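You operate a simulated robot arm through the tools that you are given. There is no shell and no other tool. Be economical: measure what you need, move in short steps, check, and stop when the job is done.

You run a simulated robot arm. Do the job below in one go: nothing can be reset, and whatever is moved stays where it is left.

JOB
Take the small lamp from the lamp tray with handles and put it on the purple notebook. Take the squat jar on the right half of the wall bench and put it away on the middle of the long table. Put two of the glass bottles from the right half of the wall bench on the cream notebook. Take the grey spool and leave it on the back of the corner bench. Put the stone bottle on the right half of the wall bench away on the left half of the wall bench. Any order will do. Set down upright: small lamp, glass bottle, grey spool, stone bottle.

Only the result counts: the job must be done as asked and must still hold three seconds after the hand-in. Knocking over, shifting, dropping, spilling or breaking anything else fails it.

ROBOT AND FRAMES
A 6-joint arm with a two-finger parallel gripper on a trunk, on a base that drives. Base frame: it is fixed to the floor where the robot stands at the start and does not move with it; the origin is under the middle of the robot, x ahead of it, y to its left, z up. Readings come in mm, degrees, newtons and seconds.
Its first joint turns from -166.0 to 166.0 degrees. Places, roughly: back of the corner bench (84x22 cm) [1060, -3280, 800]; cream notebook (15x11x2 cm) [700, -1800, 800]; glass bottle [1000, -2000, 750]; grey spool (6x5x7 cm) [1100, -2000, 800]; left half of the wall bench [900, -400, 800]; middle of the long table [-2900, -600, 800]; purple notebook (15x11x2 cm) [800, -800, 800]; small lamp (5x5x11 cm) [800, 0, 800]; squat jar (11x11x9 cm) [1000, -1500, 800]; stone bottle (5x5x11 cm) [1000, -2200, 800]. Payload 3.43 kg.
The TCP is the grasp point between the finger pads, 34 mm short of the fingertips. In the tool frame z runs along the fingers and y along their closing line. The gripper opens to 128 mm. The fingers are 24 mm wide and 12 mm thick; the gripper's body (48 by 130 mm) begins 96 mm behind the TCP.
Orientation is told as [roll, pitch, yaw] about the base's x, y, z axes, in that order, counted from this pose: with the fingers straight down and closing along the base's y, the tool's x points along the base's -x, its y along +y and its z along -z.

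CONTROLS
- The arm moves only by the tool send_rows. Its argument "steps" is text: rows parted by semicolons, each of 7 numbers parted by spaces: the finger opening in mm, from 0 to 128, then the shift along the tool's x, y, z in units of 30 mm (1.0 is 30 mm), then the turn, a rotation vector about the tool's x, y, z in units of 6 degrees (1.0 is 6 degrees). In form: hand x y z ax ay az; .... A call has 1 to 10 rows; each row shifts and turns the commanded pose from where the row before left it, along the tool's axes as they then stand. A call with a number of a shift or a turn outside -1 to 1 is refused whole. A row lasts 0.2 s, in which the tool goes at most 50 mm and 8.6 degrees; a call with a longer step from one row to the next is refused whole, and so is a gripper value outside its range. A pose out of reach is approached as far as the arm can. The call stops where the force on the tool passes 40 N (or 10 N more than at its start, if that is more) or the arm is blocked; 0.2 s more then pass. The fingers move at their own pace (about 153 mm/s each) and stop on an object; they squeeze with about 34 N. The grip force told is the motor's: it shows also when the fingers shut on nothing. Time passes only in rows, and 0.2 s behind the last, so rows that do not move let the fingers close. The reply holds the time, the measured pose of the TCP, the force on the tool along the base axes, the opening and the grip force, in the units named above and with some noise, with the torque about the TCP (base axes, N m) and any sound that the robot's microphone picked up.
- Cameras (640 x 400 px; columns grow to the right, rows downward): "scene" is now at [149.6, 172.4, 1224.6]; the picture's right is [-0.50, -0.87, 0.00], its down [-0.31, 0.18, -0.93] and it looks along [0.81, -0.47, -0.36] (base axes); focal length 268 px, centre (320, 200). "wrist" rides on the gripper at [76, -11, -160] in the tool frame; the picture's right is [0.15, 0.99, 0.00], its down [-0.88, 0.13, -0.46] and it looks along [-0.45, 0.07, 0.89] (tool axes); focal length 234 px, centre (320, 200). There is no depth. A picture from a camera that has moved, and an enlarged one, comes with that camera's place and axes in the base frame and with its lens. The place of the scene camera against the robot may be out by one fixed shift of up to 18 mm in any direction.
- snapshot(camera): a new picture of that camera. The clock stands still meanwhile.
- roll_base(legs): drives the robot by 1 to 6 legs, each [ahead, left, turn to the left] in mm, mm and degrees, along the robot's own axes; the way and the turn of a leg run together, so that a leg with both is an arc; at most 1500 mm and 180 degrees a leg. The arm and the cameras ride along, it lands a little off, and it stops where it bumps. It gives what a move gives.
- pan_tilt(pan, tilt): turns the head with the scene camera to pan (to the left, within 143 degrees either way) and tilt (down, from -29 to 69), counted from straight ahead of the robot. It gives what a move gives.
- zoom(camera, box): a new picture of the part [left, top, right, bottom] of that camera's present view, enlarged. The clock stands still meanwhile.
- job_done(): hands the job in; it is judged then, once.

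Work in short steps. Places have to be worked out from the pictures, the camera data and where the tool is seen: move nearer, look again, correct. Check each grasp and each placing, and mend what went wrong. You have 186 turns and 144 pictures in all, those below and enlarged ones among them. Open the gripper and draw the arm clear of the work before you hand the job in, unless the task says otherwise; then end with one line.

The tools are called by a JSON object that holds its "op" and its "data". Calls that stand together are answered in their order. send_rows: Moves the arm, as the interface text tells. Its arguments: {"type":"object","properties":{"steps":{"type":"string"}},"required":["steps"]} The other tools are called the same way: roll_base (legs) drives the base; pan_tilt (pan, tilt) turns the head that bears the scene camera; snapshot (camera) takes a picture; zoom (camera, box) takes an enlarged picture of a part of a camera's view; job_done () hands the job in.

At the start:

```text
time_s: 0.0
ee_pos: [660.3, -380.8, 1088.6]
ee_rot: [0.0, 0.0, 0.0]
ft_force: [0.4, 0.1, 0.2]
moment: [0.01, 0.03, 0.0]
width: 128.1
gripper_force: 0.0
robot x, y, heading: [4.4, -2.8, 0.0]
head pan, tilt: [-30.1, 21.0]
```

scene: 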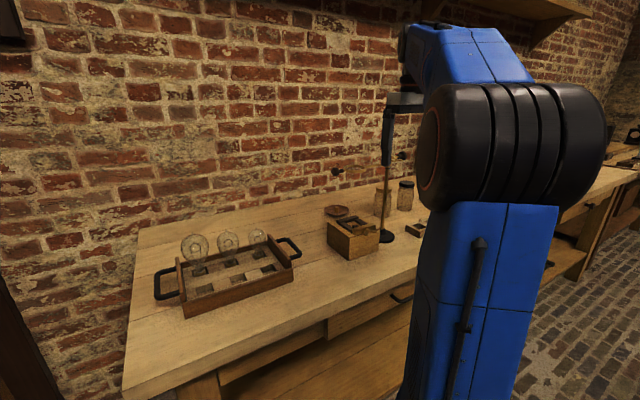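
wrist: 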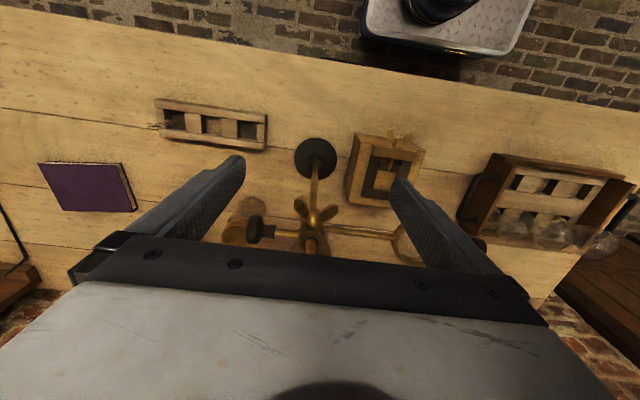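

The tray with handles is near (800,0). I take a closer look at it with both cameras.

{"op": "zoom", "data": {"camera": "scene", "box": [130, 200, 330, 325]}}

{"op": "zoom", "data": {"camera": "wrist", "box": [440, 130, 640, 255]}}

```text
3.20 times, centred on (230, 262) of scene
camera zoom: at [149.6, 172.4, 1224.6], right [-0.5, -0.87, 0.0], down [-0.31, 0.18, -0.93], along [0.81, -0.47, -0.36], focal length 856 px, centre (608, 0)
```

zoom: 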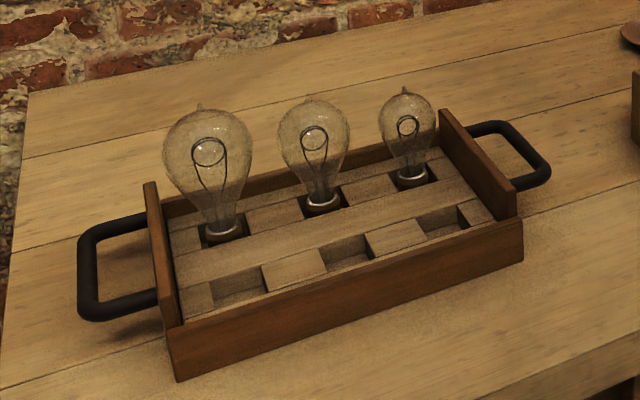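

```text
3.20 times, centred on (540, 192) of wrist
camera zoom: at [583.3, -391.9, 1248.4], right [-0.15, 0.99, 0.0], down [0.88, 0.13, 0.46], along [0.45, 0.07, -0.89], focal length 749 px, centre (-384, 224)
```

zoom: 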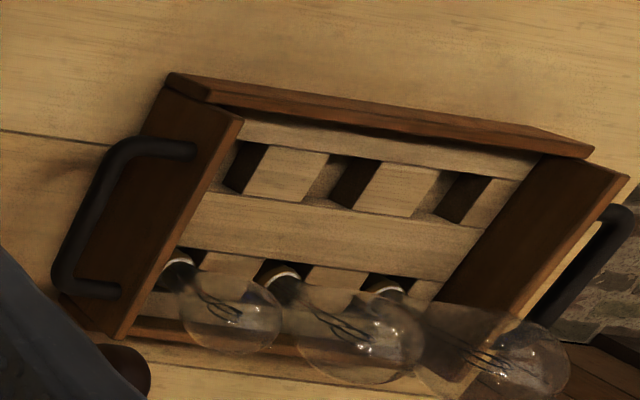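

The small lamp is the rightmost of the three bulbs, around (772, 10). I back off from the stand and move left first.

{"op": "send_rows", "data": {"steps": "128 1 1 0 0 0 0;128 1 1 0 0 0 0;128 1 1 0 0 0 0;128 0 1 0 0 0 0;128 0 1 0 0 0 0;128 0 1 0 0 0 0;128 0 1 0 0 0 0;128 0 1 0 0 0 0;128 0 1 0 0 0 0;128 0 1 0 0 0 0"}}

{"op": "send_rows", "data": {"steps": "128 0 1 0 0 0 0;128 0 1 0 0 0 0;128 0 1 0 0 0 -1;128 0 0 0 0 0 -1;128 0 0 0 0 0 -1;128 0 0 0 0 0 -1;128 0 0 0 0 0 -1;128 0 0 0 0 0 -1;128 0 0 0 0 0 -1;128 0 0 0 0 0 -1"}}

{"op": "send_rows", "data": {"steps": "128 0 0 0 0 0 -1;128 0 0 0 0 0 -1;128 0 0 0 0 0 -1;128 0 0 0 0 0 -1;128 0 0 0 0 0 -1;128 0 0 0 0 0 -1;128 0 0 0 0 0 -1;128 0 0 0 0 0 0"}}

{"op": "snapshot", "data": {"camera": "wrist"}}

```text
time_s: 2.2
ee_pos: [569.1, -81.1, 1088.7]
ee_rot: [0.0, -0.1, 0.0]
ft_force: [0.0, -0.2, 0.2]
moment: [0.01, 0.02, 0.02]
width: 127.7
gripper_force: 0.1
robot x, y, heading: [-4.7, 1.9, -0.1]
head pan, tilt: [-30.1, 21.0]
```

```text
time_s: 4.4
ee_pos: [570.5, 9.7, 1088.6]
ee_rot: [0.0, -0.1, 48.1]
ft_force: [0.1, -1.1, 0.5]
moment: [-0.02, 0.03, -0.01]
width: 127.9
gripper_force: 0.1
robot x, y, heading: [1.2, 2.8, -0.1]
head pan, tilt: [-30.1, 21.0]
```

```text
time_s: 6.2
ee_pos: [570.1, 8.6, 1088.3]
ee_rot: [0.0, 0.0, 89.9]
ft_force: [0.5, -1.4, -0.4]
moment: [-0.01, 0.0, -0.02]
width: 128.0
gripper_force: 0.1
robot x, y, heading: [1.2, 0.2, -0.3]
head pan, tilt: [-30.1, 21.0]
```

```text
139 pictures are left
camera wrist: at [580.2, -66.2, 1248.5], right [-0.99, -0.15, 0.0], down [-0.13, 0.88, 0.46], along [-0.07, 0.45, -0.89], focal length 234 px, centre (320, 200)
```

wrist: 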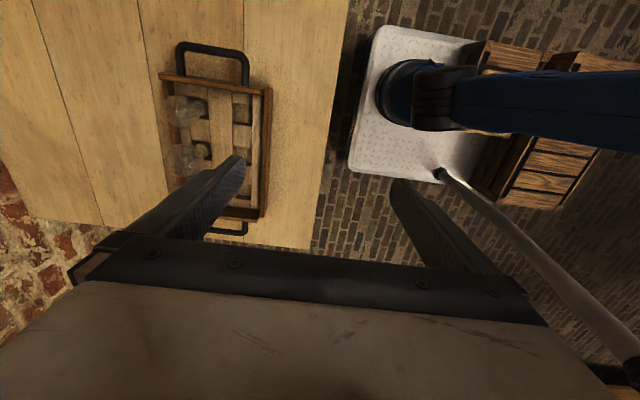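

Tool is oriented to close along x. I move over the small lamp, staying above the bulbs, and look.

{"op": "send_rows", "data": {"steps": "128 0 -0.95 0.4 0 0 0;128 0 -0.95 0.4 0 0 0;128 0 -0.95 0.4 0 0 0;128 0 -0.95 0.4 0 0 0;128 0 -0.95 0.4 0 0 0;128 0 -0.95 0.4 0 0 0;128 0 -0.95 0.4 0 0 0;128 0 0 0 0 0 0"}}

{"op": "snapshot", "data": {"camera": "wrist"}}

{"op": "snapshot", "data": {"camera": "scene"}}

```text
time_s: 8.0
ee_pos: [771.1, 8.2, 1003.4]
ee_rot: [0.0, 0.1, 89.9]
ft_force: [0.7, 0.1, 1.0]
moment: [0.02, 0.0, -0.02]
width: 127.9
gripper_force: 0.1
robot x, y, heading: [-1.9, 2.2, -0.2]
head pan, tilt: [-30.1, 21.0]
```

```text
138 pictures are left
camera wrist: at [780.9, -66.5, 1162.9], right [-0.99, -0.15, 0.0], down [-0.13, 0.88, 0.46], along [-0.07, 0.45, -0.89], focal length 234 px, centre (320, 200)
```

wrist: 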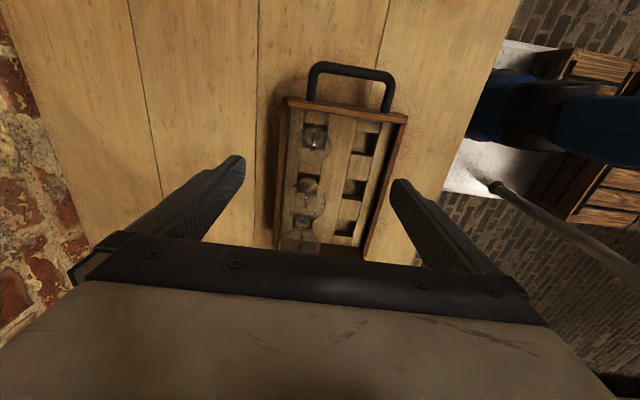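

```text
137 pictures are left
camera scene: at [149.5, 172.4, 1224.6], right [-0.5, -0.87, 0.0], down [-0.31, 0.18, -0.93], along [0.81, -0.47, -0.36], focal length 268 px, centre (320, 200)
```

scene: 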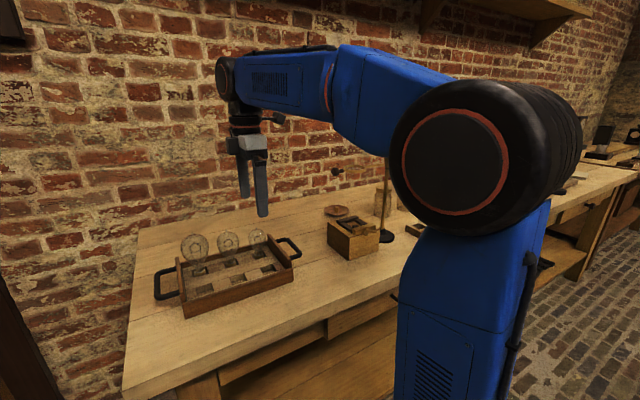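

{"op": "zoom", "data": {"camera": "wrist", "box": [260, 80, 420, 180]}}

```text
4.00 times, centred on (340, 130) of wrist
camera zoom: at [780.9, -66.5, 1162.9], right [-0.99, -0.15, 0.0], down [-0.13, 0.88, 0.46], along [-0.07, 0.45, -0.89], focal length 937 px, centre (240, 480)
```

zoom: 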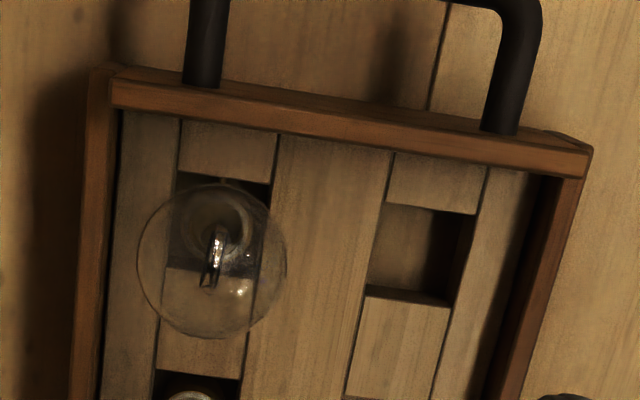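

Lamp axis is at about (777.5, 5), bulb equator near z 877, and the tray's back wall is at about z 839. I come down to z 882 so the fingertips stay above the wall.

{"op": "send_rows", "data": {"steps": "90 0.11 -0.21 0 0 0 0;80 0 0 0.9 0 0 0;75 0 0 0.9 0 0 0;75 0 0 0.9 0 0 0;75 0 0 0.9 0 0 0;75 0 0 0.45 0 0 0;75 0 0 0 0 0 0"}}

{"op": "zoom", "data": {"camera": "wrist", "box": [160, 50, 480, 250]}}

{"op": "zoom", "data": {"camera": "scene", "box": [130, 200, 330, 325]}}

```text
time_s: 9.6
ee_pos: [777.7, 5.1, 880.8]
ee_rot: [0.1, 0.0, 90.1]
ft_force: [0.5, 0.3, 0.1]
moment: [0.0, 0.02, 0.01]
width: 74.8
gripper_force: 0.0
robot x, y, heading: [-0.5, -2.4, -0.3]
head pan, tilt: [-30.1, 21.0]
```

```text
2.00 times, centred on (320, 150) of wrist
camera zoom: at [787.0, -69.9, 1041.8], right [-0.99, -0.15, 0.0], down [-0.13, 0.88, 0.46], along [-0.07, 0.45, -0.89], focal length 468 px, centre (320, 300)
```

zoom: 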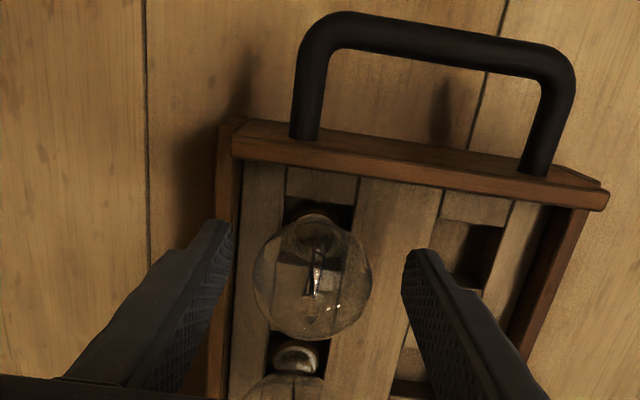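

```text
3.20 times, centred on (230, 262) of scene
camera zoom: at [149.6, 172.4, 1224.6], right [-0.5, -0.87, 0.0], down [-0.31, 0.18, -0.93], along [0.81, -0.47, -0.36], focal length 856 px, centre (608, 0)
```

zoom: 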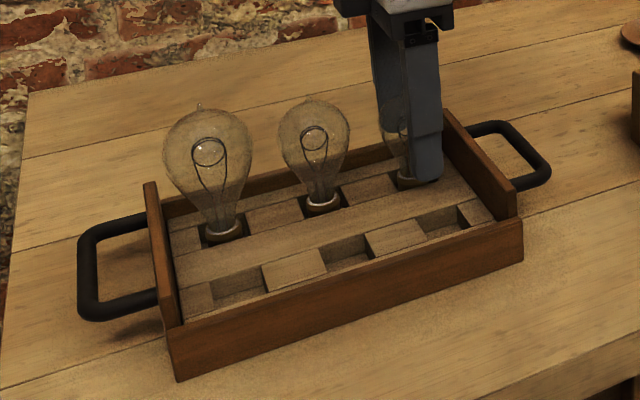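

The lamp is centred between the fingers. I close and lift slightly.

{"op": "send_rows", "data": {"steps": "30 0 0 0 0 0 0;30 0 0 0 0 0 0;30 0 0 0 0 0 0;30 0 0 -0.3 0 0 0;30 0 0 -0.7 0 0 0;30 0 0 -1 0 0 0;30 0 0 -1 0 0 0;30 0 0 -1 0 0 0;30 0 0 -1 0 0 0"}}

{"op": "snapshot", "data": {"camera": "wrist"}}

{"op": "snapshot", "data": {"camera": "scene"}}

```text
time_s: 11.6
ee_pos: [775.1, 5.1, 1035.3]
ee_rot: [0.0, 0.0, 90.0]
ft_force: [-0.1, 0.2, 0.0]
moment: [0.01, -0.01, 0.03]
width: 44.0
gripper_force: 30.0
robot x, y, heading: [0.0, -0.5, -0.0]
head pan, tilt: [-30.1, 21.0]
```

```text
133 pictures are left
camera wrist: at [785.4, -68.6, 1194.3], right [-0.99, -0.15, 0.0], down [-0.13, 0.88, 0.46], along [-0.07, 0.45, -0.89], focal length 234 px, centre (320, 200)
```

wrist: 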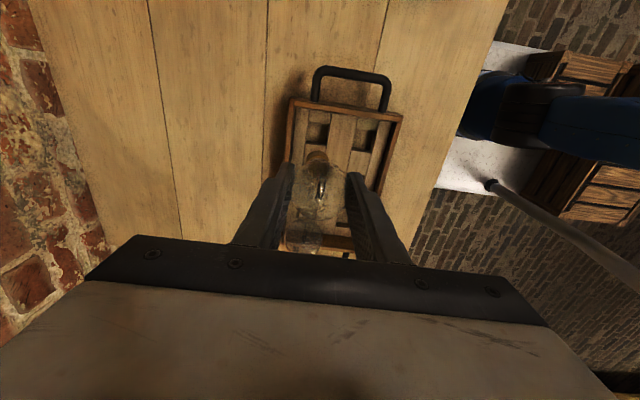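

```text
132 pictures are left
camera scene: at [149.7, 172.4, 1224.6], right [-0.5, -0.87, 0.0], down [-0.31, 0.18, -0.93], along [0.81, -0.47, -0.36], focal length 268 px, centre (320, 200)
```

scene: 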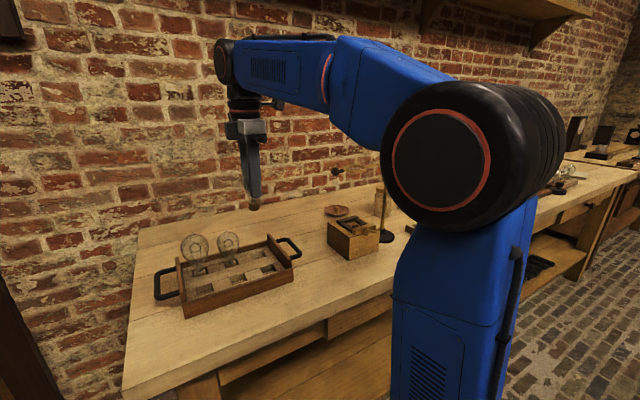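

The lamp came up at 44 mm grip. I check its hang.

{"op": "zoom", "data": {"camera": "scene", "box": [205, 120, 305, 220]}}

{"op": "zoom", "data": {"camera": "wrist", "box": [240, 120, 400, 250]}}

```text
4.00 times, centred on (255, 170) of scene
camera zoom: at [149.7, 172.4, 1224.6], right [-0.5, -0.87, 0.0], down [-0.31, 0.18, -0.93], along [0.81, -0.47, -0.36], focal length 1070 px, centre (580, 320)
```

zoom: 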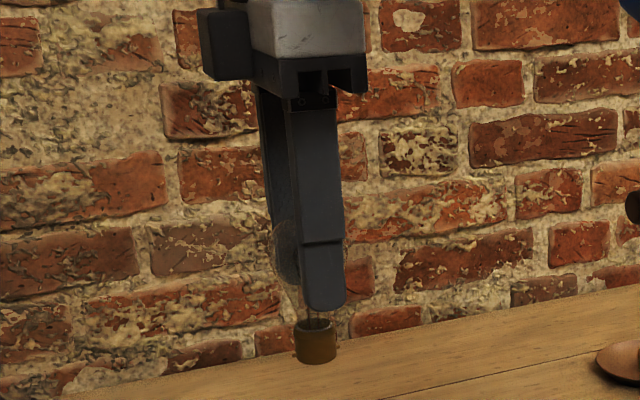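

```text
3.08 times, centred on (320, 185) of wrist
camera zoom: at [785.4, -68.6, 1194.3], right [-0.99, -0.15, 0.0], down [-0.13, 0.88, 0.46], along [-0.07, 0.45, -0.89], focal length 720 px, centre (320, 246)
```

zoom: 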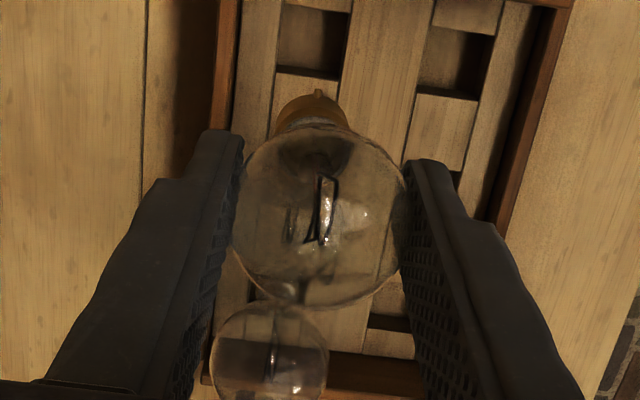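

The lamp hangs upright, its bottom about 78 mm under the TCP. I retract the arm toward the robot, then look to the right before driving.

{"op": "send_rows", "data": {"steps": "30 0 1 -0.4 0 0 0;30 0 1 -0.4 0 0 0;30 0 1 -0.4 0 0 0;30 0 1 -0.4 0 0 0;30 0 1 -0.4 0 0 0;30 0 1 -0.4 0 0 0;30 0 1 -0.4 0 0 0;30 0 1 -0.4 0 0 0;30 0 1 -0.4 0 0 0;30 0 1 -0.4 0 0 0"}}

{"op": "pan_tilt", "data": {"pan": -75, "tilt": 25}}

{"op": "snapshot", "data": {"camera": "scene"}}

```text
time_s: 13.8
ee_pos: [483.3, 6.7, 1139.0]
ee_rot: [-0.2, 0.0, 90.0]
ft_force: [0.0, 0.0, 0.1]
moment: [-0.03, 0.05, 0.01]
width: 43.9
gripper_force: 30.3
out of reach, approached as far as the arm can: row 10
robot x, y, heading: [-2.5, -1.2, -0.1]
head pan, tilt: [-30.1, 21.0]
```

```text
time_s: 14.9
ee_pos: [483.1, 6.8, 1138.1]
ee_rot: [-0.2, -0.1, 90.0]
ft_force: [-0.3, -0.2, -0.4]
moment: [0.0, 0.03, 0.0]
width: 44.1
gripper_force: 30.1
robot x, y, heading: [0.6, -3.8, 0.1]
head pan, tilt: [-75.0, 25.0]
```

```text
129 pictures are left
camera scene: at [93.0, 130.1, 1218.1], right [-0.97, -0.26, 0.0], down [-0.11, 0.41, -0.91], along [0.24, -0.88, -0.42], focal length 268 px, centre (320, 200)
```

scene: 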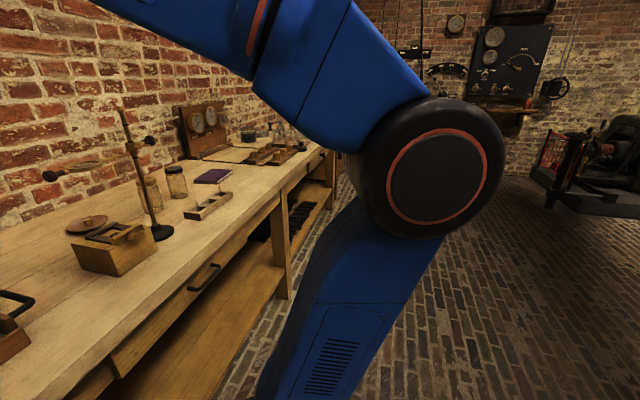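

The way to the right looks clear along the bench. I drive 800 mm right, then look at the notebook.

{"op": "roll_base", "data": {"legs": [[0, -800, 0]]}}

{"op": "pan_tilt", "data": {"pan": -45, "tilt": 25}}

{"op": "snapshot", "data": {"camera": "scene"}}

{"op": "snapshot", "data": {"camera": "wrist"}}

```text
time_s: 19.2
ee_pos: [489.9, -778.1, 1137.6]
ee_rot: [-0.3, -0.1, 90.9]
ft_force: [-0.6, 0.6, -0.5]
moment: [-0.01, 0.01, 0.0]
width: 44.0
gripper_force: 30.3
robot x, y, heading: [6.8, -788.1, 1.1]
head pan, tilt: [-75.0, 25.0]
```

```text
time_s: 20.1
ee_pos: [490.2, -776.5, 1138.0]
ee_rot: [-0.4, -0.1, 90.9]
ft_force: [0.0, -0.1, -1.1]
moment: [0.04, -0.02, 0.0]
width: 43.9
gripper_force: 30.3
robot x, y, heading: [10.0, -786.3, 1.1]
head pan, tilt: [-45.0, 25.0]
```

```text
128 pictures are left
camera scene: at [138.2, -635.2, 1218.1], right [-0.7, -0.72, 0.0], down [-0.3, 0.29, -0.91], along [0.65, -0.63, -0.42], focal length 268 px, centre (320, 200)
```

scene: 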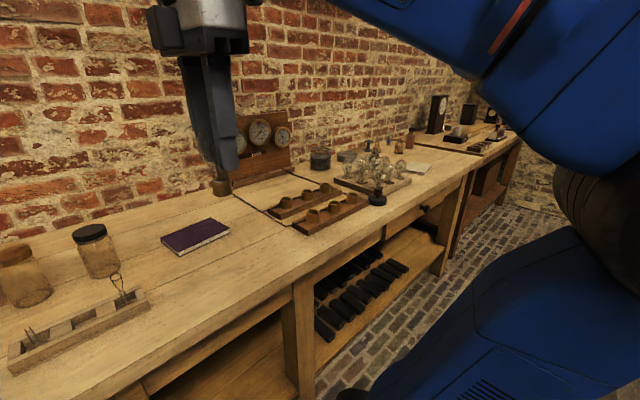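

```text
127 pictures are left
camera wrist: at [500.2, -852.2, 1298.1], right [-0.99, -0.16, 0.0], down [-0.15, 0.88, 0.46], along [-0.07, 0.45, -0.89], focal length 234 px, centre (320, 200)
```

wrist: 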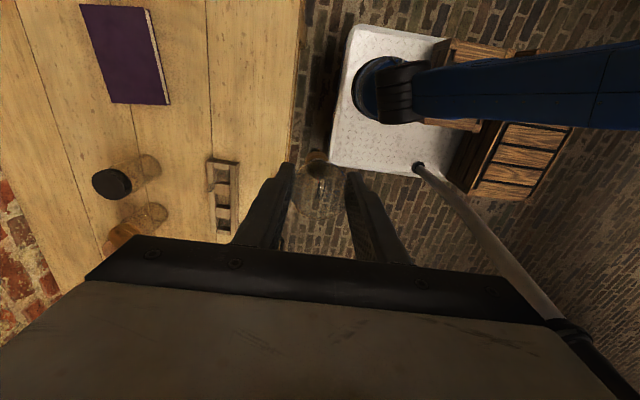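

The notebook centre comes out around (842, -837). I move the lamp out towards it at a safe height.

{"op": "send_rows", "data": {"steps": "30 0.2 -1 0.4 0 0 0;30 0.2 -1 0.4 0 0 0;30 0.2 -1 0.4 0 0 0;30 0.2 -1 0.4 0 0 0;30 0.2 -1 0.4 0 0 0;30 0.2 -1 0.4 0 0 0;30 0.2 -1 0.4 0 0 0;30 0.2 -1 0.4 0 0 0;30 0.2 -1 0.4 0 0 0;30 0.2 -1 0.4 0 0 0"}}

{"op": "snapshot", "data": {"camera": "wrist"}}

{"op": "snapshot", "data": {"camera": "scene"}}

```text
time_s: 22.3
ee_pos: [791.3, -832.5, 1020.5]
ee_rot: [-0.4, -0.1, 91.0]
ft_force: [-0.7, 0.9, 0.0]
moment: [0.01, -0.07, 0.0]
width: 43.7
gripper_force: 29.5
robot x, y, heading: [4.0, -790.8, 0.8]
head pan, tilt: [-45.0, 25.0]
```

```text
126 pictures are left
camera wrist: at [801.3, -907.7, 1180.1], right [-0.99, -0.16, -0.01], down [-0.15, 0.88, 0.46], along [-0.07, 0.45, -0.89], focal length 234 px, centre (320, 200)
```

wrist: 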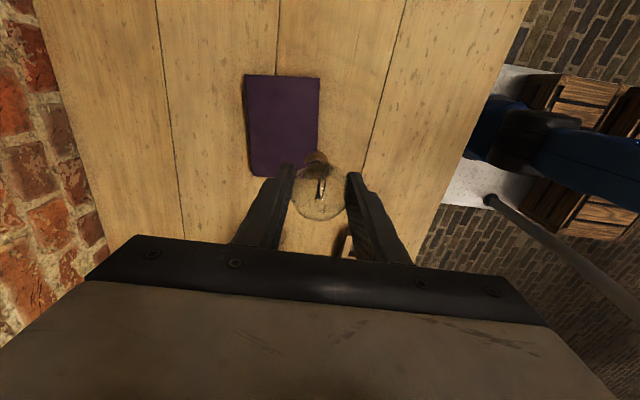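

```text
125 pictures are left
camera scene: at [137.9, -635.1, 1218.1], right [-0.7, -0.72, 0.0], down [-0.3, 0.29, -0.91], along [0.65, -0.63, -0.42], focal length 268 px, centre (320, 200)
```

scene: 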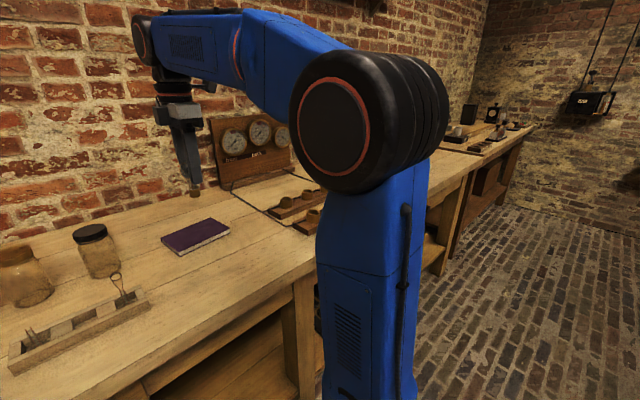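

Notebook centre refined to (846, -839). I centre over it and descend to about 17 mm above contact.

{"op": "send_rows", "data": {"steps": "30 0.1 -0.9 0.5 0 0 0;30 0.1 -0.9 0.5 0 0 0;30 0 0 0.8 0 0 0;30 0 0 0.8 0 0 0;30 0 0 0.8 0 0 0;30 0 0 0 0 0 0"}}

{"op": "zoom", "data": {"camera": "wrist", "box": [200, 60, 440, 260]}}

{"op": "zoom", "data": {"camera": "scene", "box": [130, 140, 290, 270]}}

```text
time_s: 23.7
ee_pos: [845.8, -837.9, 918.2]
ee_rot: [-0.4, -0.1, 90.8]
ft_force: [0.4, 0.1, -0.4]
moment: [0.01, -0.02, -0.02]
width: 44.2
gripper_force: 30.5
robot x, y, heading: [6.6, -791.7, 1.1]
head pan, tilt: [-45.0, 25.0]
```

```text
2.00 times, centred on (320, 160) of wrist
camera zoom: at [856.8, -912.7, 1077.7], right [-0.99, -0.16, 0.0], down [-0.15, 0.88, 0.46], along [-0.07, 0.45, -0.89], focal length 468 px, centre (320, 280)
```

zoom: 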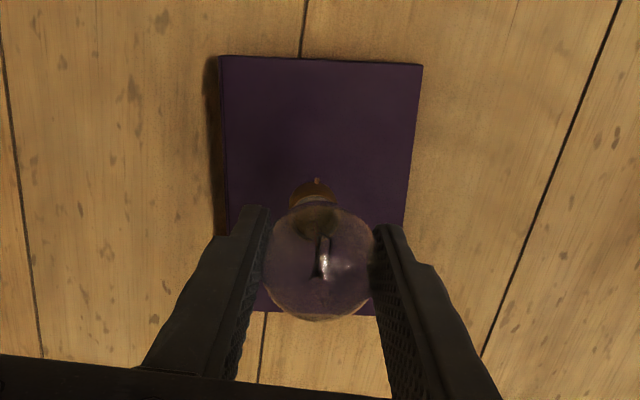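

```text
3.08 times, centred on (210, 205) of scene
camera zoom: at [138.3, -635.1, 1218.1], right [-0.7, -0.72, 0.0], down [-0.3, 0.29, -0.91], along [0.65, -0.63, -0.42], focal length 823 px, centre (658, 185)
```

zoom: 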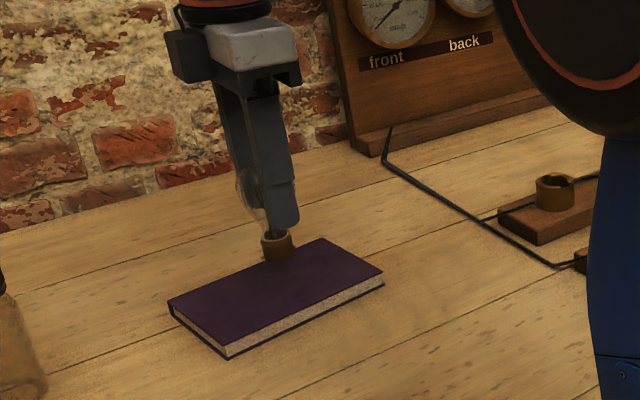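

The lamp is centred above the notebook. I descend the last bit in small steps, watching the force.

{"op": "send_rows", "data": {"steps": "30 0 0 0.2 0 0 0;30 0 0 0.2 0 0 0;30 0 0 0 0 0 0"}}

{"op": "zoom", "data": {"camera": "scene", "box": [170, 160, 250, 225]}}

```text
time_s: 24.5
ee_pos: [847.3, -838.2, 906.3]
ee_rot: [-0.2, -0.1, 90.9]
ft_force: [-0.2, -0.2, 0.0]
moment: [0.01, -0.01, -0.02]
width: 44.0
gripper_force: 30.0
robot x, y, heading: [7.2, -792.0, 0.7]
head pan, tilt: [-45.0, 25.0]
```

```text
6.15 times, centred on (210, 192) of scene
camera zoom: at [138.3, -635.1, 1218.1], right [-0.7, -0.72, 0.0], down [-0.3, 0.29, -0.91], along [0.65, -0.63, -0.42], focal length 1646 px, centre (997, 246)
```

zoom: 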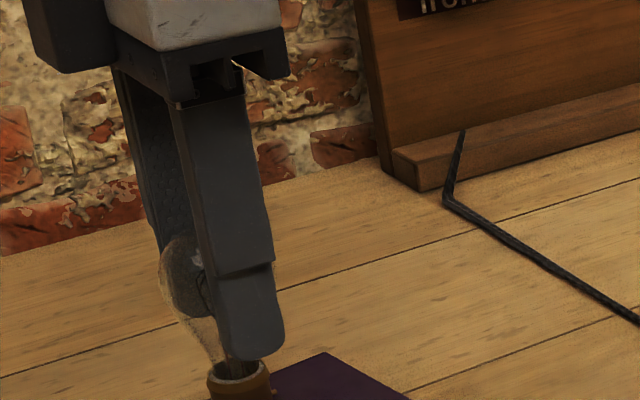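

{"op": "send_rows", "data": {"steps": "30 0 0 0.1 0 0 0;30 0 0 0 0 0 0"}}

{"op": "send_rows", "data": {"steps": "30 0 0 0.1 0 0 0;30 0 0 0 0 0 0"}}

{"op": "zoom", "data": {"camera": "scene", "box": [170, 180, 250, 245]}}

```text
time_s: 25.1
ee_pos: [846.7, -837.6, 903.1]
ee_rot: [-0.3, -0.1, 90.9]
ft_force: [0.2, -0.5, -0.2]
moment: [-0.02, -0.01, -0.02]
width: 44.1
gripper_force: 30.0
robot x, y, heading: [8.5, -790.0, 0.9]
head pan, tilt: [-45.0, 25.0]
```

```text
time_s: 25.7
ee_pos: [846.6, -836.8, 898.1]
ee_rot: [-0.3, -0.1, 91.0]
ft_force: [-0.3, -0.6, -0.4]
moment: [-0.03, 0.0, -0.01]
width: 44.3
gripper_force: 29.9
robot x, y, heading: [6.7, -791.8, 0.6]
head pan, tilt: [-45.0, 25.0]
```

```text
6.15 times, centred on (210, 212) of scene
camera zoom: at [138.3, -635.1, 1218.1], right [-0.7, -0.72, 0.0], down [-0.3, 0.29, -0.91], along [0.65, -0.63, -0.42], focal length 1646 px, centre (997, 123)
```

zoom: 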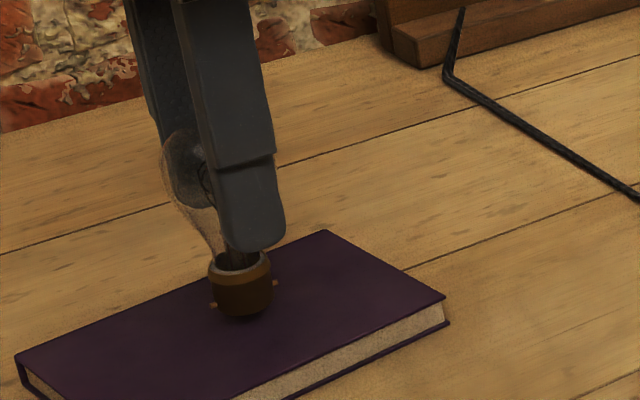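

{"op": "send_rows", "data": {"steps": "30 0 0 0.07 0 0 0;30 0 0 0 0 0 0"}}

{"op": "send_rows", "data": {"steps": "30 0 0 0.07 0 0 0;30 0 0 0 0 0 0"}}

{"op": "zoom", "data": {"camera": "scene", "box": [170, 180, 250, 245]}}

```text
time_s: 26.3
ee_pos: [846.4, -837.7, 897.1]
ee_rot: [-0.3, -0.1, 90.9]
ft_force: [0.1, -1.1, -0.7]
moment: [0.0, -0.03, 0.02]
width: 44.1
gripper_force: 30.1
robot x, y, heading: [8.3, -791.7, 0.9]
head pan, tilt: [-45.0, 25.0]
```

```text
time_s: 26.9
ee_pos: [844.6, -838.4, 894.4]
ee_rot: [-0.2, -0.2, 90.9]
ft_force: [-0.6, 0.2, -0.5]
moment: [0.01, -0.01, 0.0]
width: 44.1
gripper_force: 30.0
robot x, y, heading: [8.3, -791.8, 1.1]
head pan, tilt: [-45.0, 25.0]
```

```text
6.15 times, centred on (210, 212) of scene
camera zoom: at [138.3, -635.1, 1218.1], right [-0.7, -0.72, 0.0], down [-0.3, 0.29, -0.91], along [0.65, -0.63, -0.42], focal length 1646 px, centre (997, 123)
```

zoom: 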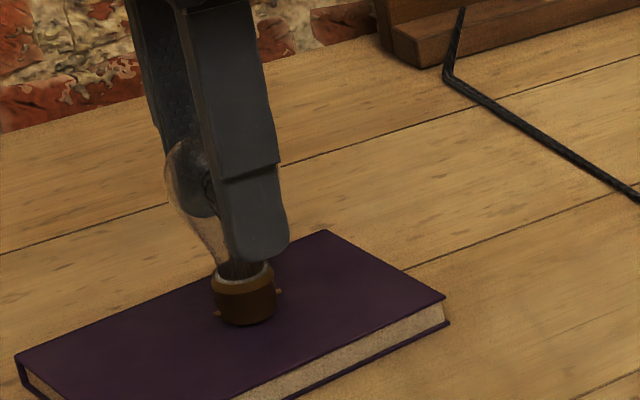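

The lamp may be leaning a few degrees. I take a closer look before setting it down.

{"op": "zoom", "data": {"camera": "wrist", "box": [270, 130, 370, 230]}}

{"op": "zoom", "data": {"camera": "scene", "box": [180, 185, 220, 225]}}

```text
4.00 times, centred on (320, 180) of wrist
camera zoom: at [856.2, -912.6, 1054.4], right [-0.99, -0.16, 0.0], down [-0.15, 0.88, 0.46], along [-0.07, 0.45, -0.89], focal length 937 px, centre (320, 280)
```

zoom: 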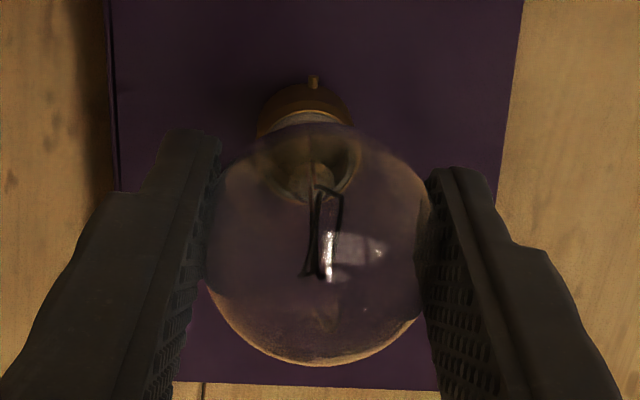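

```text
10.00 times, centred on (200, 205) of scene
camera zoom: at [138.3, -635.1, 1218.1], right [-0.7, -0.72, 0.0], down [-0.3, 0.29, -0.91], along [0.65, -0.63, -0.42], focal length 2675 px, centre (1520, 150)
```

zoom: 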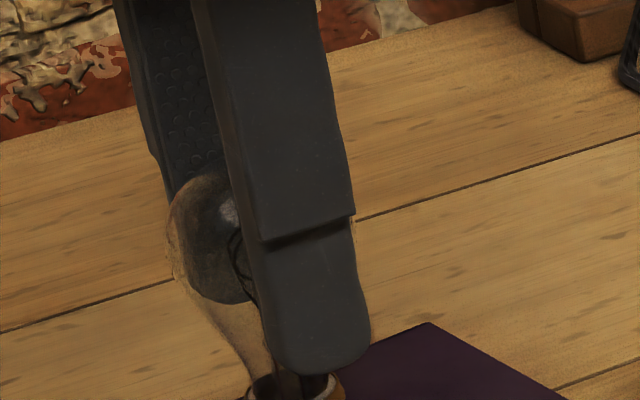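

The collar centre lies under the bulb centre: it is upright within a couple of degrees. I keep lowering.

{"op": "send_rows", "data": {"steps": "30 0 0 0.07 0 0 0;30 0 0 0 0 0 0"}}

{"op": "send_rows", "data": {"steps": "30 0 0 0.07 0 0 0;30 0 0 0 0 0 0"}}

{"op": "zoom", "data": {"camera": "scene", "box": [170, 180, 250, 245]}}

```text
time_s: 27.5
ee_pos: [847.0, -838.9, 892.6]
ee_rot: [-0.2, 0.0, 91.0]
ft_force: [-0.1, -0.1, -0.8]
moment: [-0.01, 0.01, -0.01]
width: 43.9
gripper_force: 30.1
robot x, y, heading: [6.6, -794.6, 1.0]
head pan, tilt: [-45.0, 25.0]
```

```text
time_s: 28.1
ee_pos: [845.1, -836.5, 892.1]
ee_rot: [-0.4, -0.2, 90.8]
ft_force: [0.4, -1.3, 14.7]
moment: [-0.05, 0.09, 0.02]
width: 44.0
gripper_force: 29.8
robot x, y, heading: [6.1, -793.9, 1.1]
head pan, tilt: [-45.0, 25.0]
```

```text
6.15 times, centred on (210, 212) of scene
camera zoom: at [137.8, -635.1, 1218.2], right [-0.7, -0.72, 0.0], down [-0.3, 0.29, -0.91], along [0.65, -0.63, -0.42], focal length 1646 px, centre (997, 123)
```

zoom: 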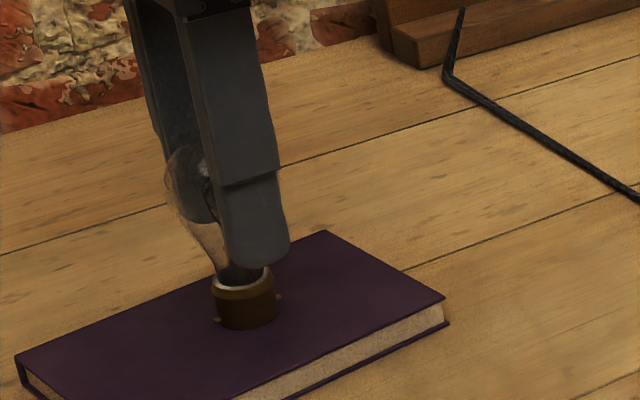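

Contact: 15 N upwards. I release gently and rise.

{"op": "send_rows", "data": {"steps": "30 0 0 -0.03 0 0 0;46 0 0 0 0 0 0;50 0 0 0 0 0 0;60 0 0 0 0 0 0;75 0 0 0 0 0 0;75 0 0 -0.5 0 0 0;75 0 0 -1 0 0 0;75 0 0 -1 0 0 0;75 0 0 -1 0 0 0;75 0 0 -1 0 0 0"}}

{"op": "zoom", "data": {"camera": "scene", "box": [130, 140, 290, 270]}}

```text
time_s: 30.3
ee_pos: [845.9, -838.0, 1026.6]
ee_rot: [-0.2, -0.1, 90.9]
ft_force: [0.0, -0.1, -0.5]
moment: [0.01, -0.01, 0.0]
width: 75.2
gripper_force: 0.0
robot x, y, heading: [6.5, -790.9, 0.8]
head pan, tilt: [-45.0, 25.0]
```

```text
3.08 times, centred on (210, 205) of scene
camera zoom: at [138.3, -635.1, 1218.1], right [-0.7, -0.72, 0.0], down [-0.3, 0.29, -0.91], along [0.65, -0.63, -0.42], focal length 823 px, centre (658, 185)
```

zoom: 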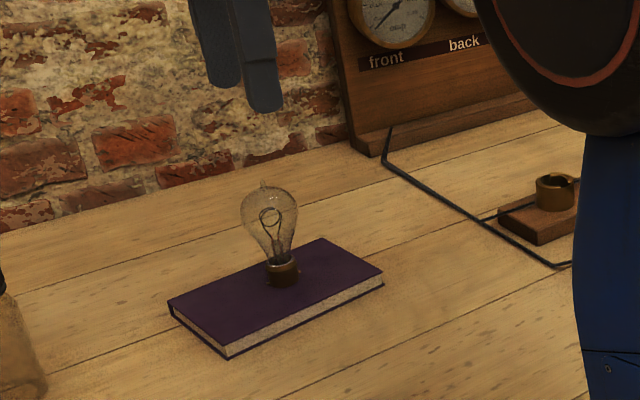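

The lamp stands upright on the purple notebook. I retract and drive right to the right half of the bench.

{"op": "send_rows", "data": {"steps": "75 0 1 -0.4 0 0 0;75 0 1 -0.4 0 0 0;75 0 1 -0.4 0 0 0;75 0 1 -0.4 0 0 0;75 0 1 -0.4 0 0 0;75 0 1 -0.4 0 0 0;75 0 1 -0.4 0 0 0;75 0 1 -0.4 0 0 0;75 0 1 -0.4 0 0 0;75 0 1 -0.4 0 0 0"}}

{"op": "roll_base", "data": {"legs": [[0, -750, -1]]}}

{"op": "snapshot", "data": {"camera": "scene"}}

{"op": "snapshot", "data": {"camera": "wrist"}}

```text
time_s: 32.5
ee_pos: [546.1, -841.8, 1145.4]
ee_rot: [-0.1, -0.1, 90.9]
ft_force: [1.0, -0.5, 0.5]
moment: [-0.02, 0.08, -0.01]
width: 75.0
gripper_force: 0.1
robot x, y, heading: [6.0, -791.7, 0.9]
head pan, tilt: [-45.0, 25.0]
```

```text
time_s: 36.6
ee_pos: [552.6, -1615.5, 1145.2]
ee_rot: [-0.2, -0.1, 90.2]
ft_force: [-0.4, -0.4, 0.6]
moment: [-0.02, 0.0, 0.0]
width: 74.9
gripper_force: 0.1
robot x, y, heading: [14.6, -1555.8, 0.1]
head pan, tilt: [-45.0, 25.0]
```

```text
115 pictures are left
camera scene: at [147.5, -1402.5, 1218.1], right [-0.71, -0.71, 0.0], down [-0.3, 0.3, -0.91], along [0.64, -0.64, -0.42], focal length 268 px, centre (320, 200)
```

scene: 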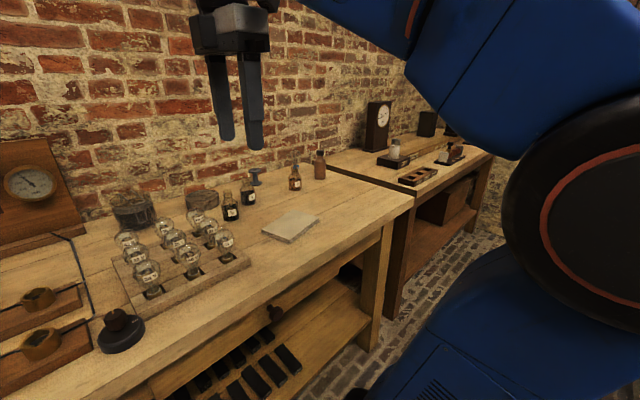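

```text
114 pictures are left
camera wrist: at [561.9, -1689.8, 1305.6], right [-0.99, -0.15, 0.0], down [-0.13, 0.88, 0.46], along [-0.06, 0.45, -0.89], focal length 234 px, centre (320, 200)
```

wrist: 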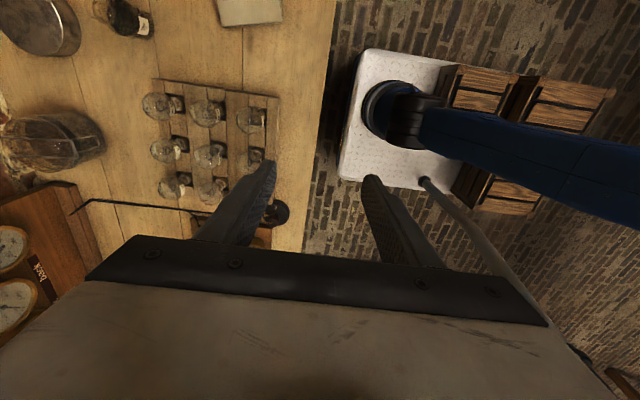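

{"op": "zoom", "data": {"camera": "scene", "box": [100, 130, 340, 280]}}

{"op": "zoom", "data": {"camera": "scene", "box": [210, 135, 350, 222]}}

```text
2.67 times, centred on (220, 205) of scene
camera zoom: at [147.5, -1402.5, 1218.1], right [-0.71, -0.71, 0.0], down [-0.3, 0.3, -0.91], along [0.64, -0.64, -0.42], focal length 713 px, centre (587, 187)
```

zoom: 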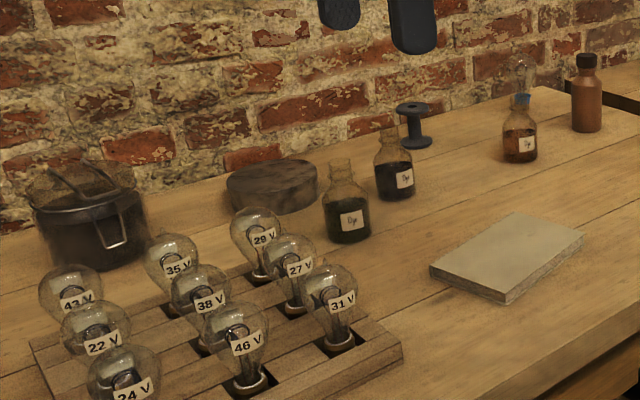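

```text
4.57 times, centred on (280, 178) of scene
camera zoom: at [147.5, -1402.5, 1218.1], right [-0.71, -0.71, 0.0], down [-0.3, 0.3, -0.91], along [0.64, -0.64, -0.42], focal length 1223 px, centre (503, 298)
```

zoom: 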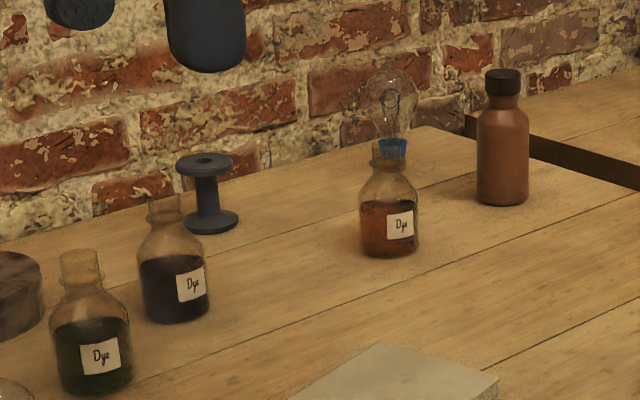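

I can identify: squat jar ≈(1042,-1494), green dye bottle ≈(886,-1732), dark one ≈(945,-1833), orange one ≈(929,-2039), spool ≈(1100,-1965), stone bottle ≈(951,-2206), cream notebook ≈(692,-1819). I move the base nearer to the bench and right, in a cautious drive, and turn the tool to yaw 45.

{"op": "roll_base", "data": {"legs": [[0, -220, 0], [70, 0, 0]]}}

{"op": "send_rows", "data": {"steps": "90 0 0 0 0 0 1;90 0 0 0 0 0 1;90 0 0 0 0 0 1;90 0 0 0 0 0 1;90 0 0 0 0 0 1;90 0 0 0 0 0 1;90 0 0 0 0 0 1;90 0 0 0 0 0 0.5;90 0 0 0 0 0 0"}}

{"op": "snapshot", "data": {"camera": "scene"}}

{"op": "snapshot", "data": {"camera": "wrist"}}

```text
time_s: 38.9
ee_pos: [621.6, -1834.2, 1145.9]
ee_rot: [-0.3, -0.1, 90.2]
ft_force: [0.0, 0.6, 0.1]
moment: [0.01, -0.02, 0.0]
width: 75.1
gripper_force: 0.0
robot x, y, heading: [80.4, -1774.8, 0.1]
head pan, tilt: [-45.0, 25.0]
```

```text
time_s: 40.9
ee_pos: [620.8, -1833.1, 1144.5]
ee_rot: [-0.1, -0.2, 45.0]
ft_force: [-0.7, 0.7, 0.1]
moment: [0.01, -0.01, -0.01]
width: 89.7
gripper_force: 0.0
robot x, y, heading: [81.6, -1775.8, 0.0]
head pan, tilt: [-45.0, 25.0]
```

```text
111 pictures are left
camera scene: at [215.9, -1621.2, 1218.1], right [-0.71, -0.71, 0.0], down [-0.3, 0.3, -0.91], along [0.64, -0.64, -0.42], focal length 268 px, centre (320, 200)
```

scene: 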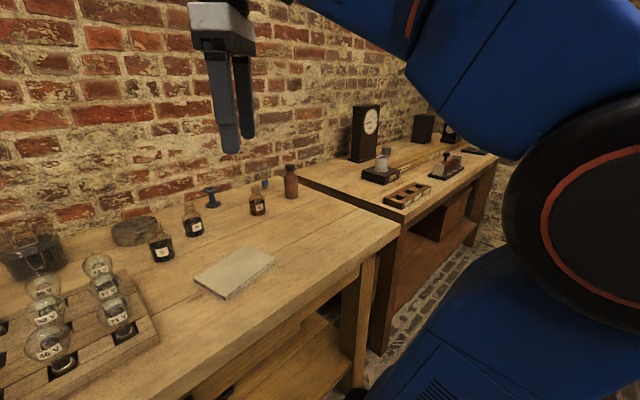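

```text
110 pictures are left
camera wrist: at [573.1, -1894.2, 1304.9], right [-0.8, 0.6, 0.0], down [0.53, 0.71, 0.46], along [0.28, 0.37, -0.89], focal length 234 px, centre (320, 200)
```

wrist: 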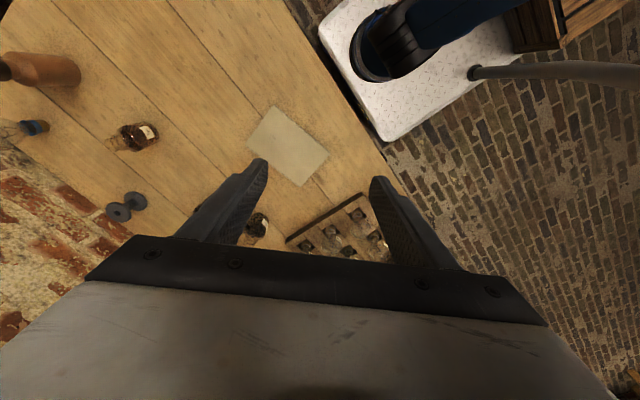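

The tool moves above the green bottle for a closer look with the wrist camera.

{"op": "send_rows", "data": {"steps": "90 -0.95 -0.43 0.4 0 0 0;90 -0.95 -0.43 0.4 0 0 0;90 -0.95 -0.43 0.4 0 0 0;90 -0.95 -0.43 0.4 0 0 0;90 -0.95 -0.43 0.4 0 0 0;90 -0.95 -0.43 0.4 0 0 0;90 -0.95 -0.43 0.4 0 0 0;90 -0.95 -0.43 0.4 0 0 0;90 -0.95 -0.43 0.4 0 0 0;90 0 0 0 0 0 0"}}

{"op": "snapshot", "data": {"camera": "wrist"}}

{"op": "snapshot", "data": {"camera": "scene"}}

```text
time_s: 43.1
ee_pos: [884.4, -1731.9, 1040.7]
ee_rot: [-0.2, -0.2, 45.0]
ft_force: [0.2, -0.2, -0.1]
moment: [0.04, 0.0, 0.01]
width: 90.1
gripper_force: 0.1
robot x, y, heading: [79.1, -1773.4, -0.0]
head pan, tilt: [-45.0, 25.0]
```

```text
109 pictures are left
camera wrist: at [837.1, -1793.0, 1199.8], right [-0.8, 0.59, 0.0], down [0.53, 0.72, 0.46], along [0.28, 0.37, -0.89], focal length 234 px, centre (320, 200)
```

wrist: 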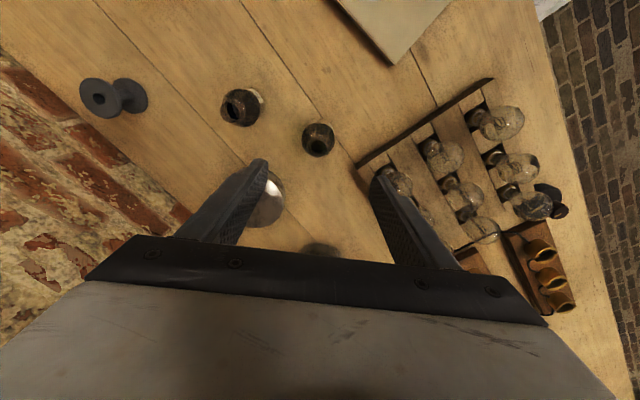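

```text
108 pictures are left
camera scene: at [215.8, -1621.2, 1218.1], right [-0.71, -0.71, 0.0], down [-0.3, 0.3, -0.91], along [0.64, -0.64, -0.42], focal length 268 px, centre (320, 200)
```

scene: 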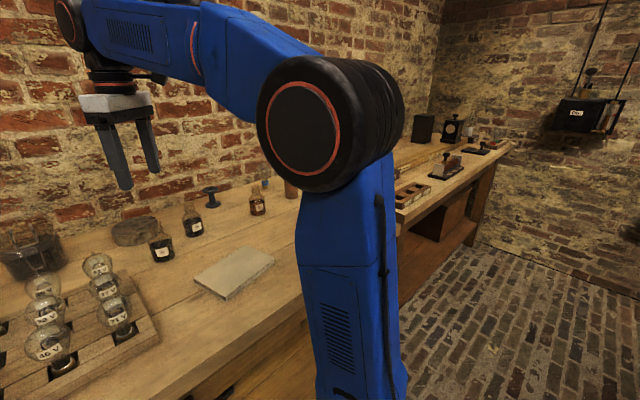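

{"op": "zoom", "data": {"camera": "wrist", "box": [200, 70, 360, 170]}}

```text
4.00 times, centred on (280, 120) of wrist
camera zoom: at [837.1, -1793.0, 1199.8], right [-0.8, 0.59, 0.0], down [0.53, 0.72, 0.46], along [0.28, 0.37, -0.89], focal length 937 px, centre (480, 520)
```

zoom: 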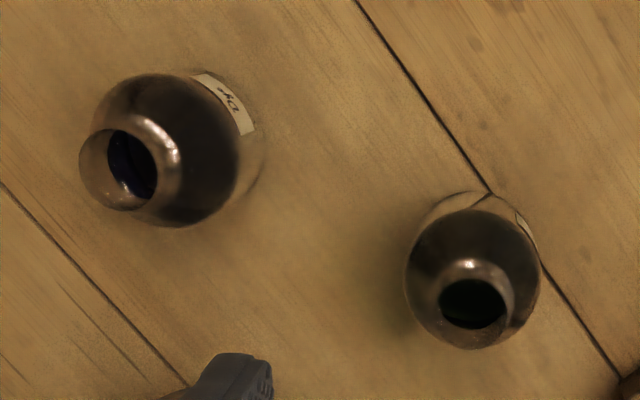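

Green bottle axis about (888.5, -1730.5). I lower to z 940 and check alignment.

{"op": "send_rows", "data": {"steps": "90 -0.13 -0.06 0.6 0 0 0;90 0 0 0.9 0 0 0;90 0 0 0.9 0 0 0;90 0 0 0.9 0 0 0;90 0 0 0 0 0 0"}}

{"op": "zoom", "data": {"camera": "wrist", "box": [200, 90, 440, 260]}}

{"op": "zoom", "data": {"camera": "scene", "box": [60, 150, 260, 300]}}

```text
time_s: 44.3
ee_pos: [889.6, -1731.2, 939.6]
ee_rot: [-0.1, -0.2, 45.1]
ft_force: [-0.9, 0.1, -0.3]
moment: [0.02, 0.02, 0.0]
width: 89.8
gripper_force: 0.1
robot x, y, heading: [81.8, -1776.1, 0.2]
head pan, tilt: [-45.0, 25.0]
```

```text
2.35 times, centred on (320, 175) of wrist
camera zoom: at [841.4, -1791.5, 1099.4], right [-0.8, 0.59, 0.0], down [0.53, 0.72, 0.46], along [0.28, 0.37, -0.89], focal length 551 px, centre (320, 259)
```

zoom: 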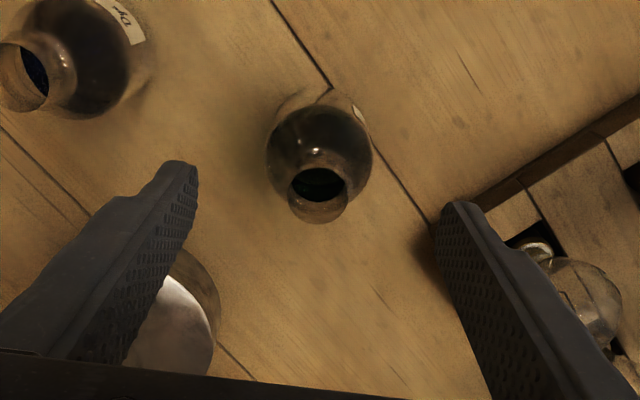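

```text
2.67 times, centred on (160, 225) of scene
camera zoom: at [215.9, -1621.2, 1218.1], right [-0.71, -0.71, 0.0], down [-0.3, 0.3, -0.91], along [0.64, -0.64, -0.42], focal length 713 px, centre (747, 133)
```

zoom: 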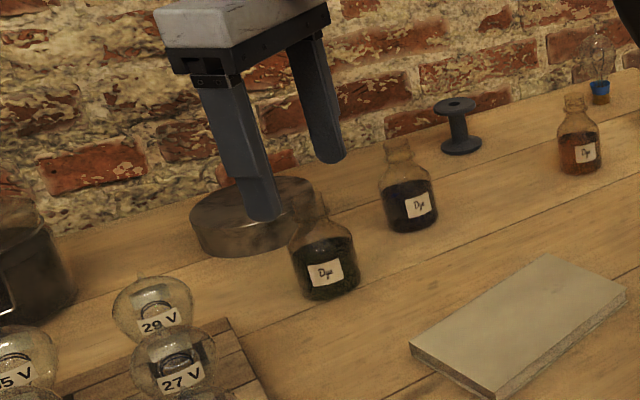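

Aligned within 2-3 mm, fingers free of neighbours. I descend and close on the body.

{"op": "send_rows", "data": {"steps": "90 0 0 0.8 0 0 0;90 0 0 0.8 0 0 0;90 0 0 0.8 0 0 0;90 0 0 0.7 0 0 0;90 0 0 0 0 0 0;75 0 0 0 0 0 0;60 0 0 0 0 0 0;40 0 0 0 0 0 0;40 0 0 0 0 0 0"}}

{"op": "zoom", "data": {"camera": "scene", "box": [60, 150, 260, 300]}}

```text
time_s: 46.3
ee_pos: [890.0, -1732.3, 845.5]
ee_rot: [-0.1, -0.1, 45.1]
ft_force: [-0.3, -1.3, 0.4]
moment: [-0.01, 0.02, -0.01]
width: 50.8
gripper_force: 34.1
robot x, y, heading: [79.8, -1776.3, 0.2]
head pan, tilt: [-45.0, 25.0]
```

```text
2.67 times, centred on (160, 225) of scene
camera zoom: at [216.0, -1621.2, 1218.1], right [-0.71, -0.71, 0.0], down [-0.3, 0.3, -0.91], along [0.64, -0.64, -0.42], focal length 713 px, centre (747, 133)
```

zoom: 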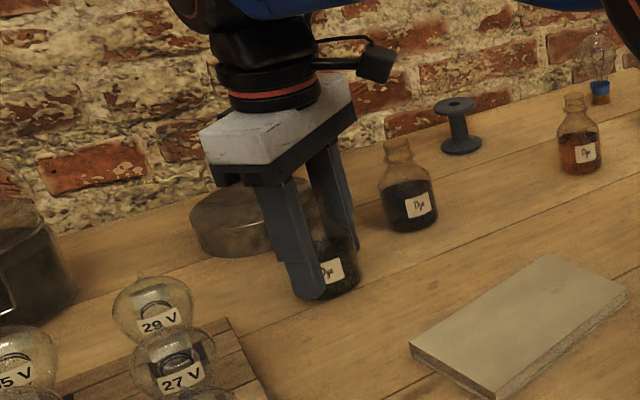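

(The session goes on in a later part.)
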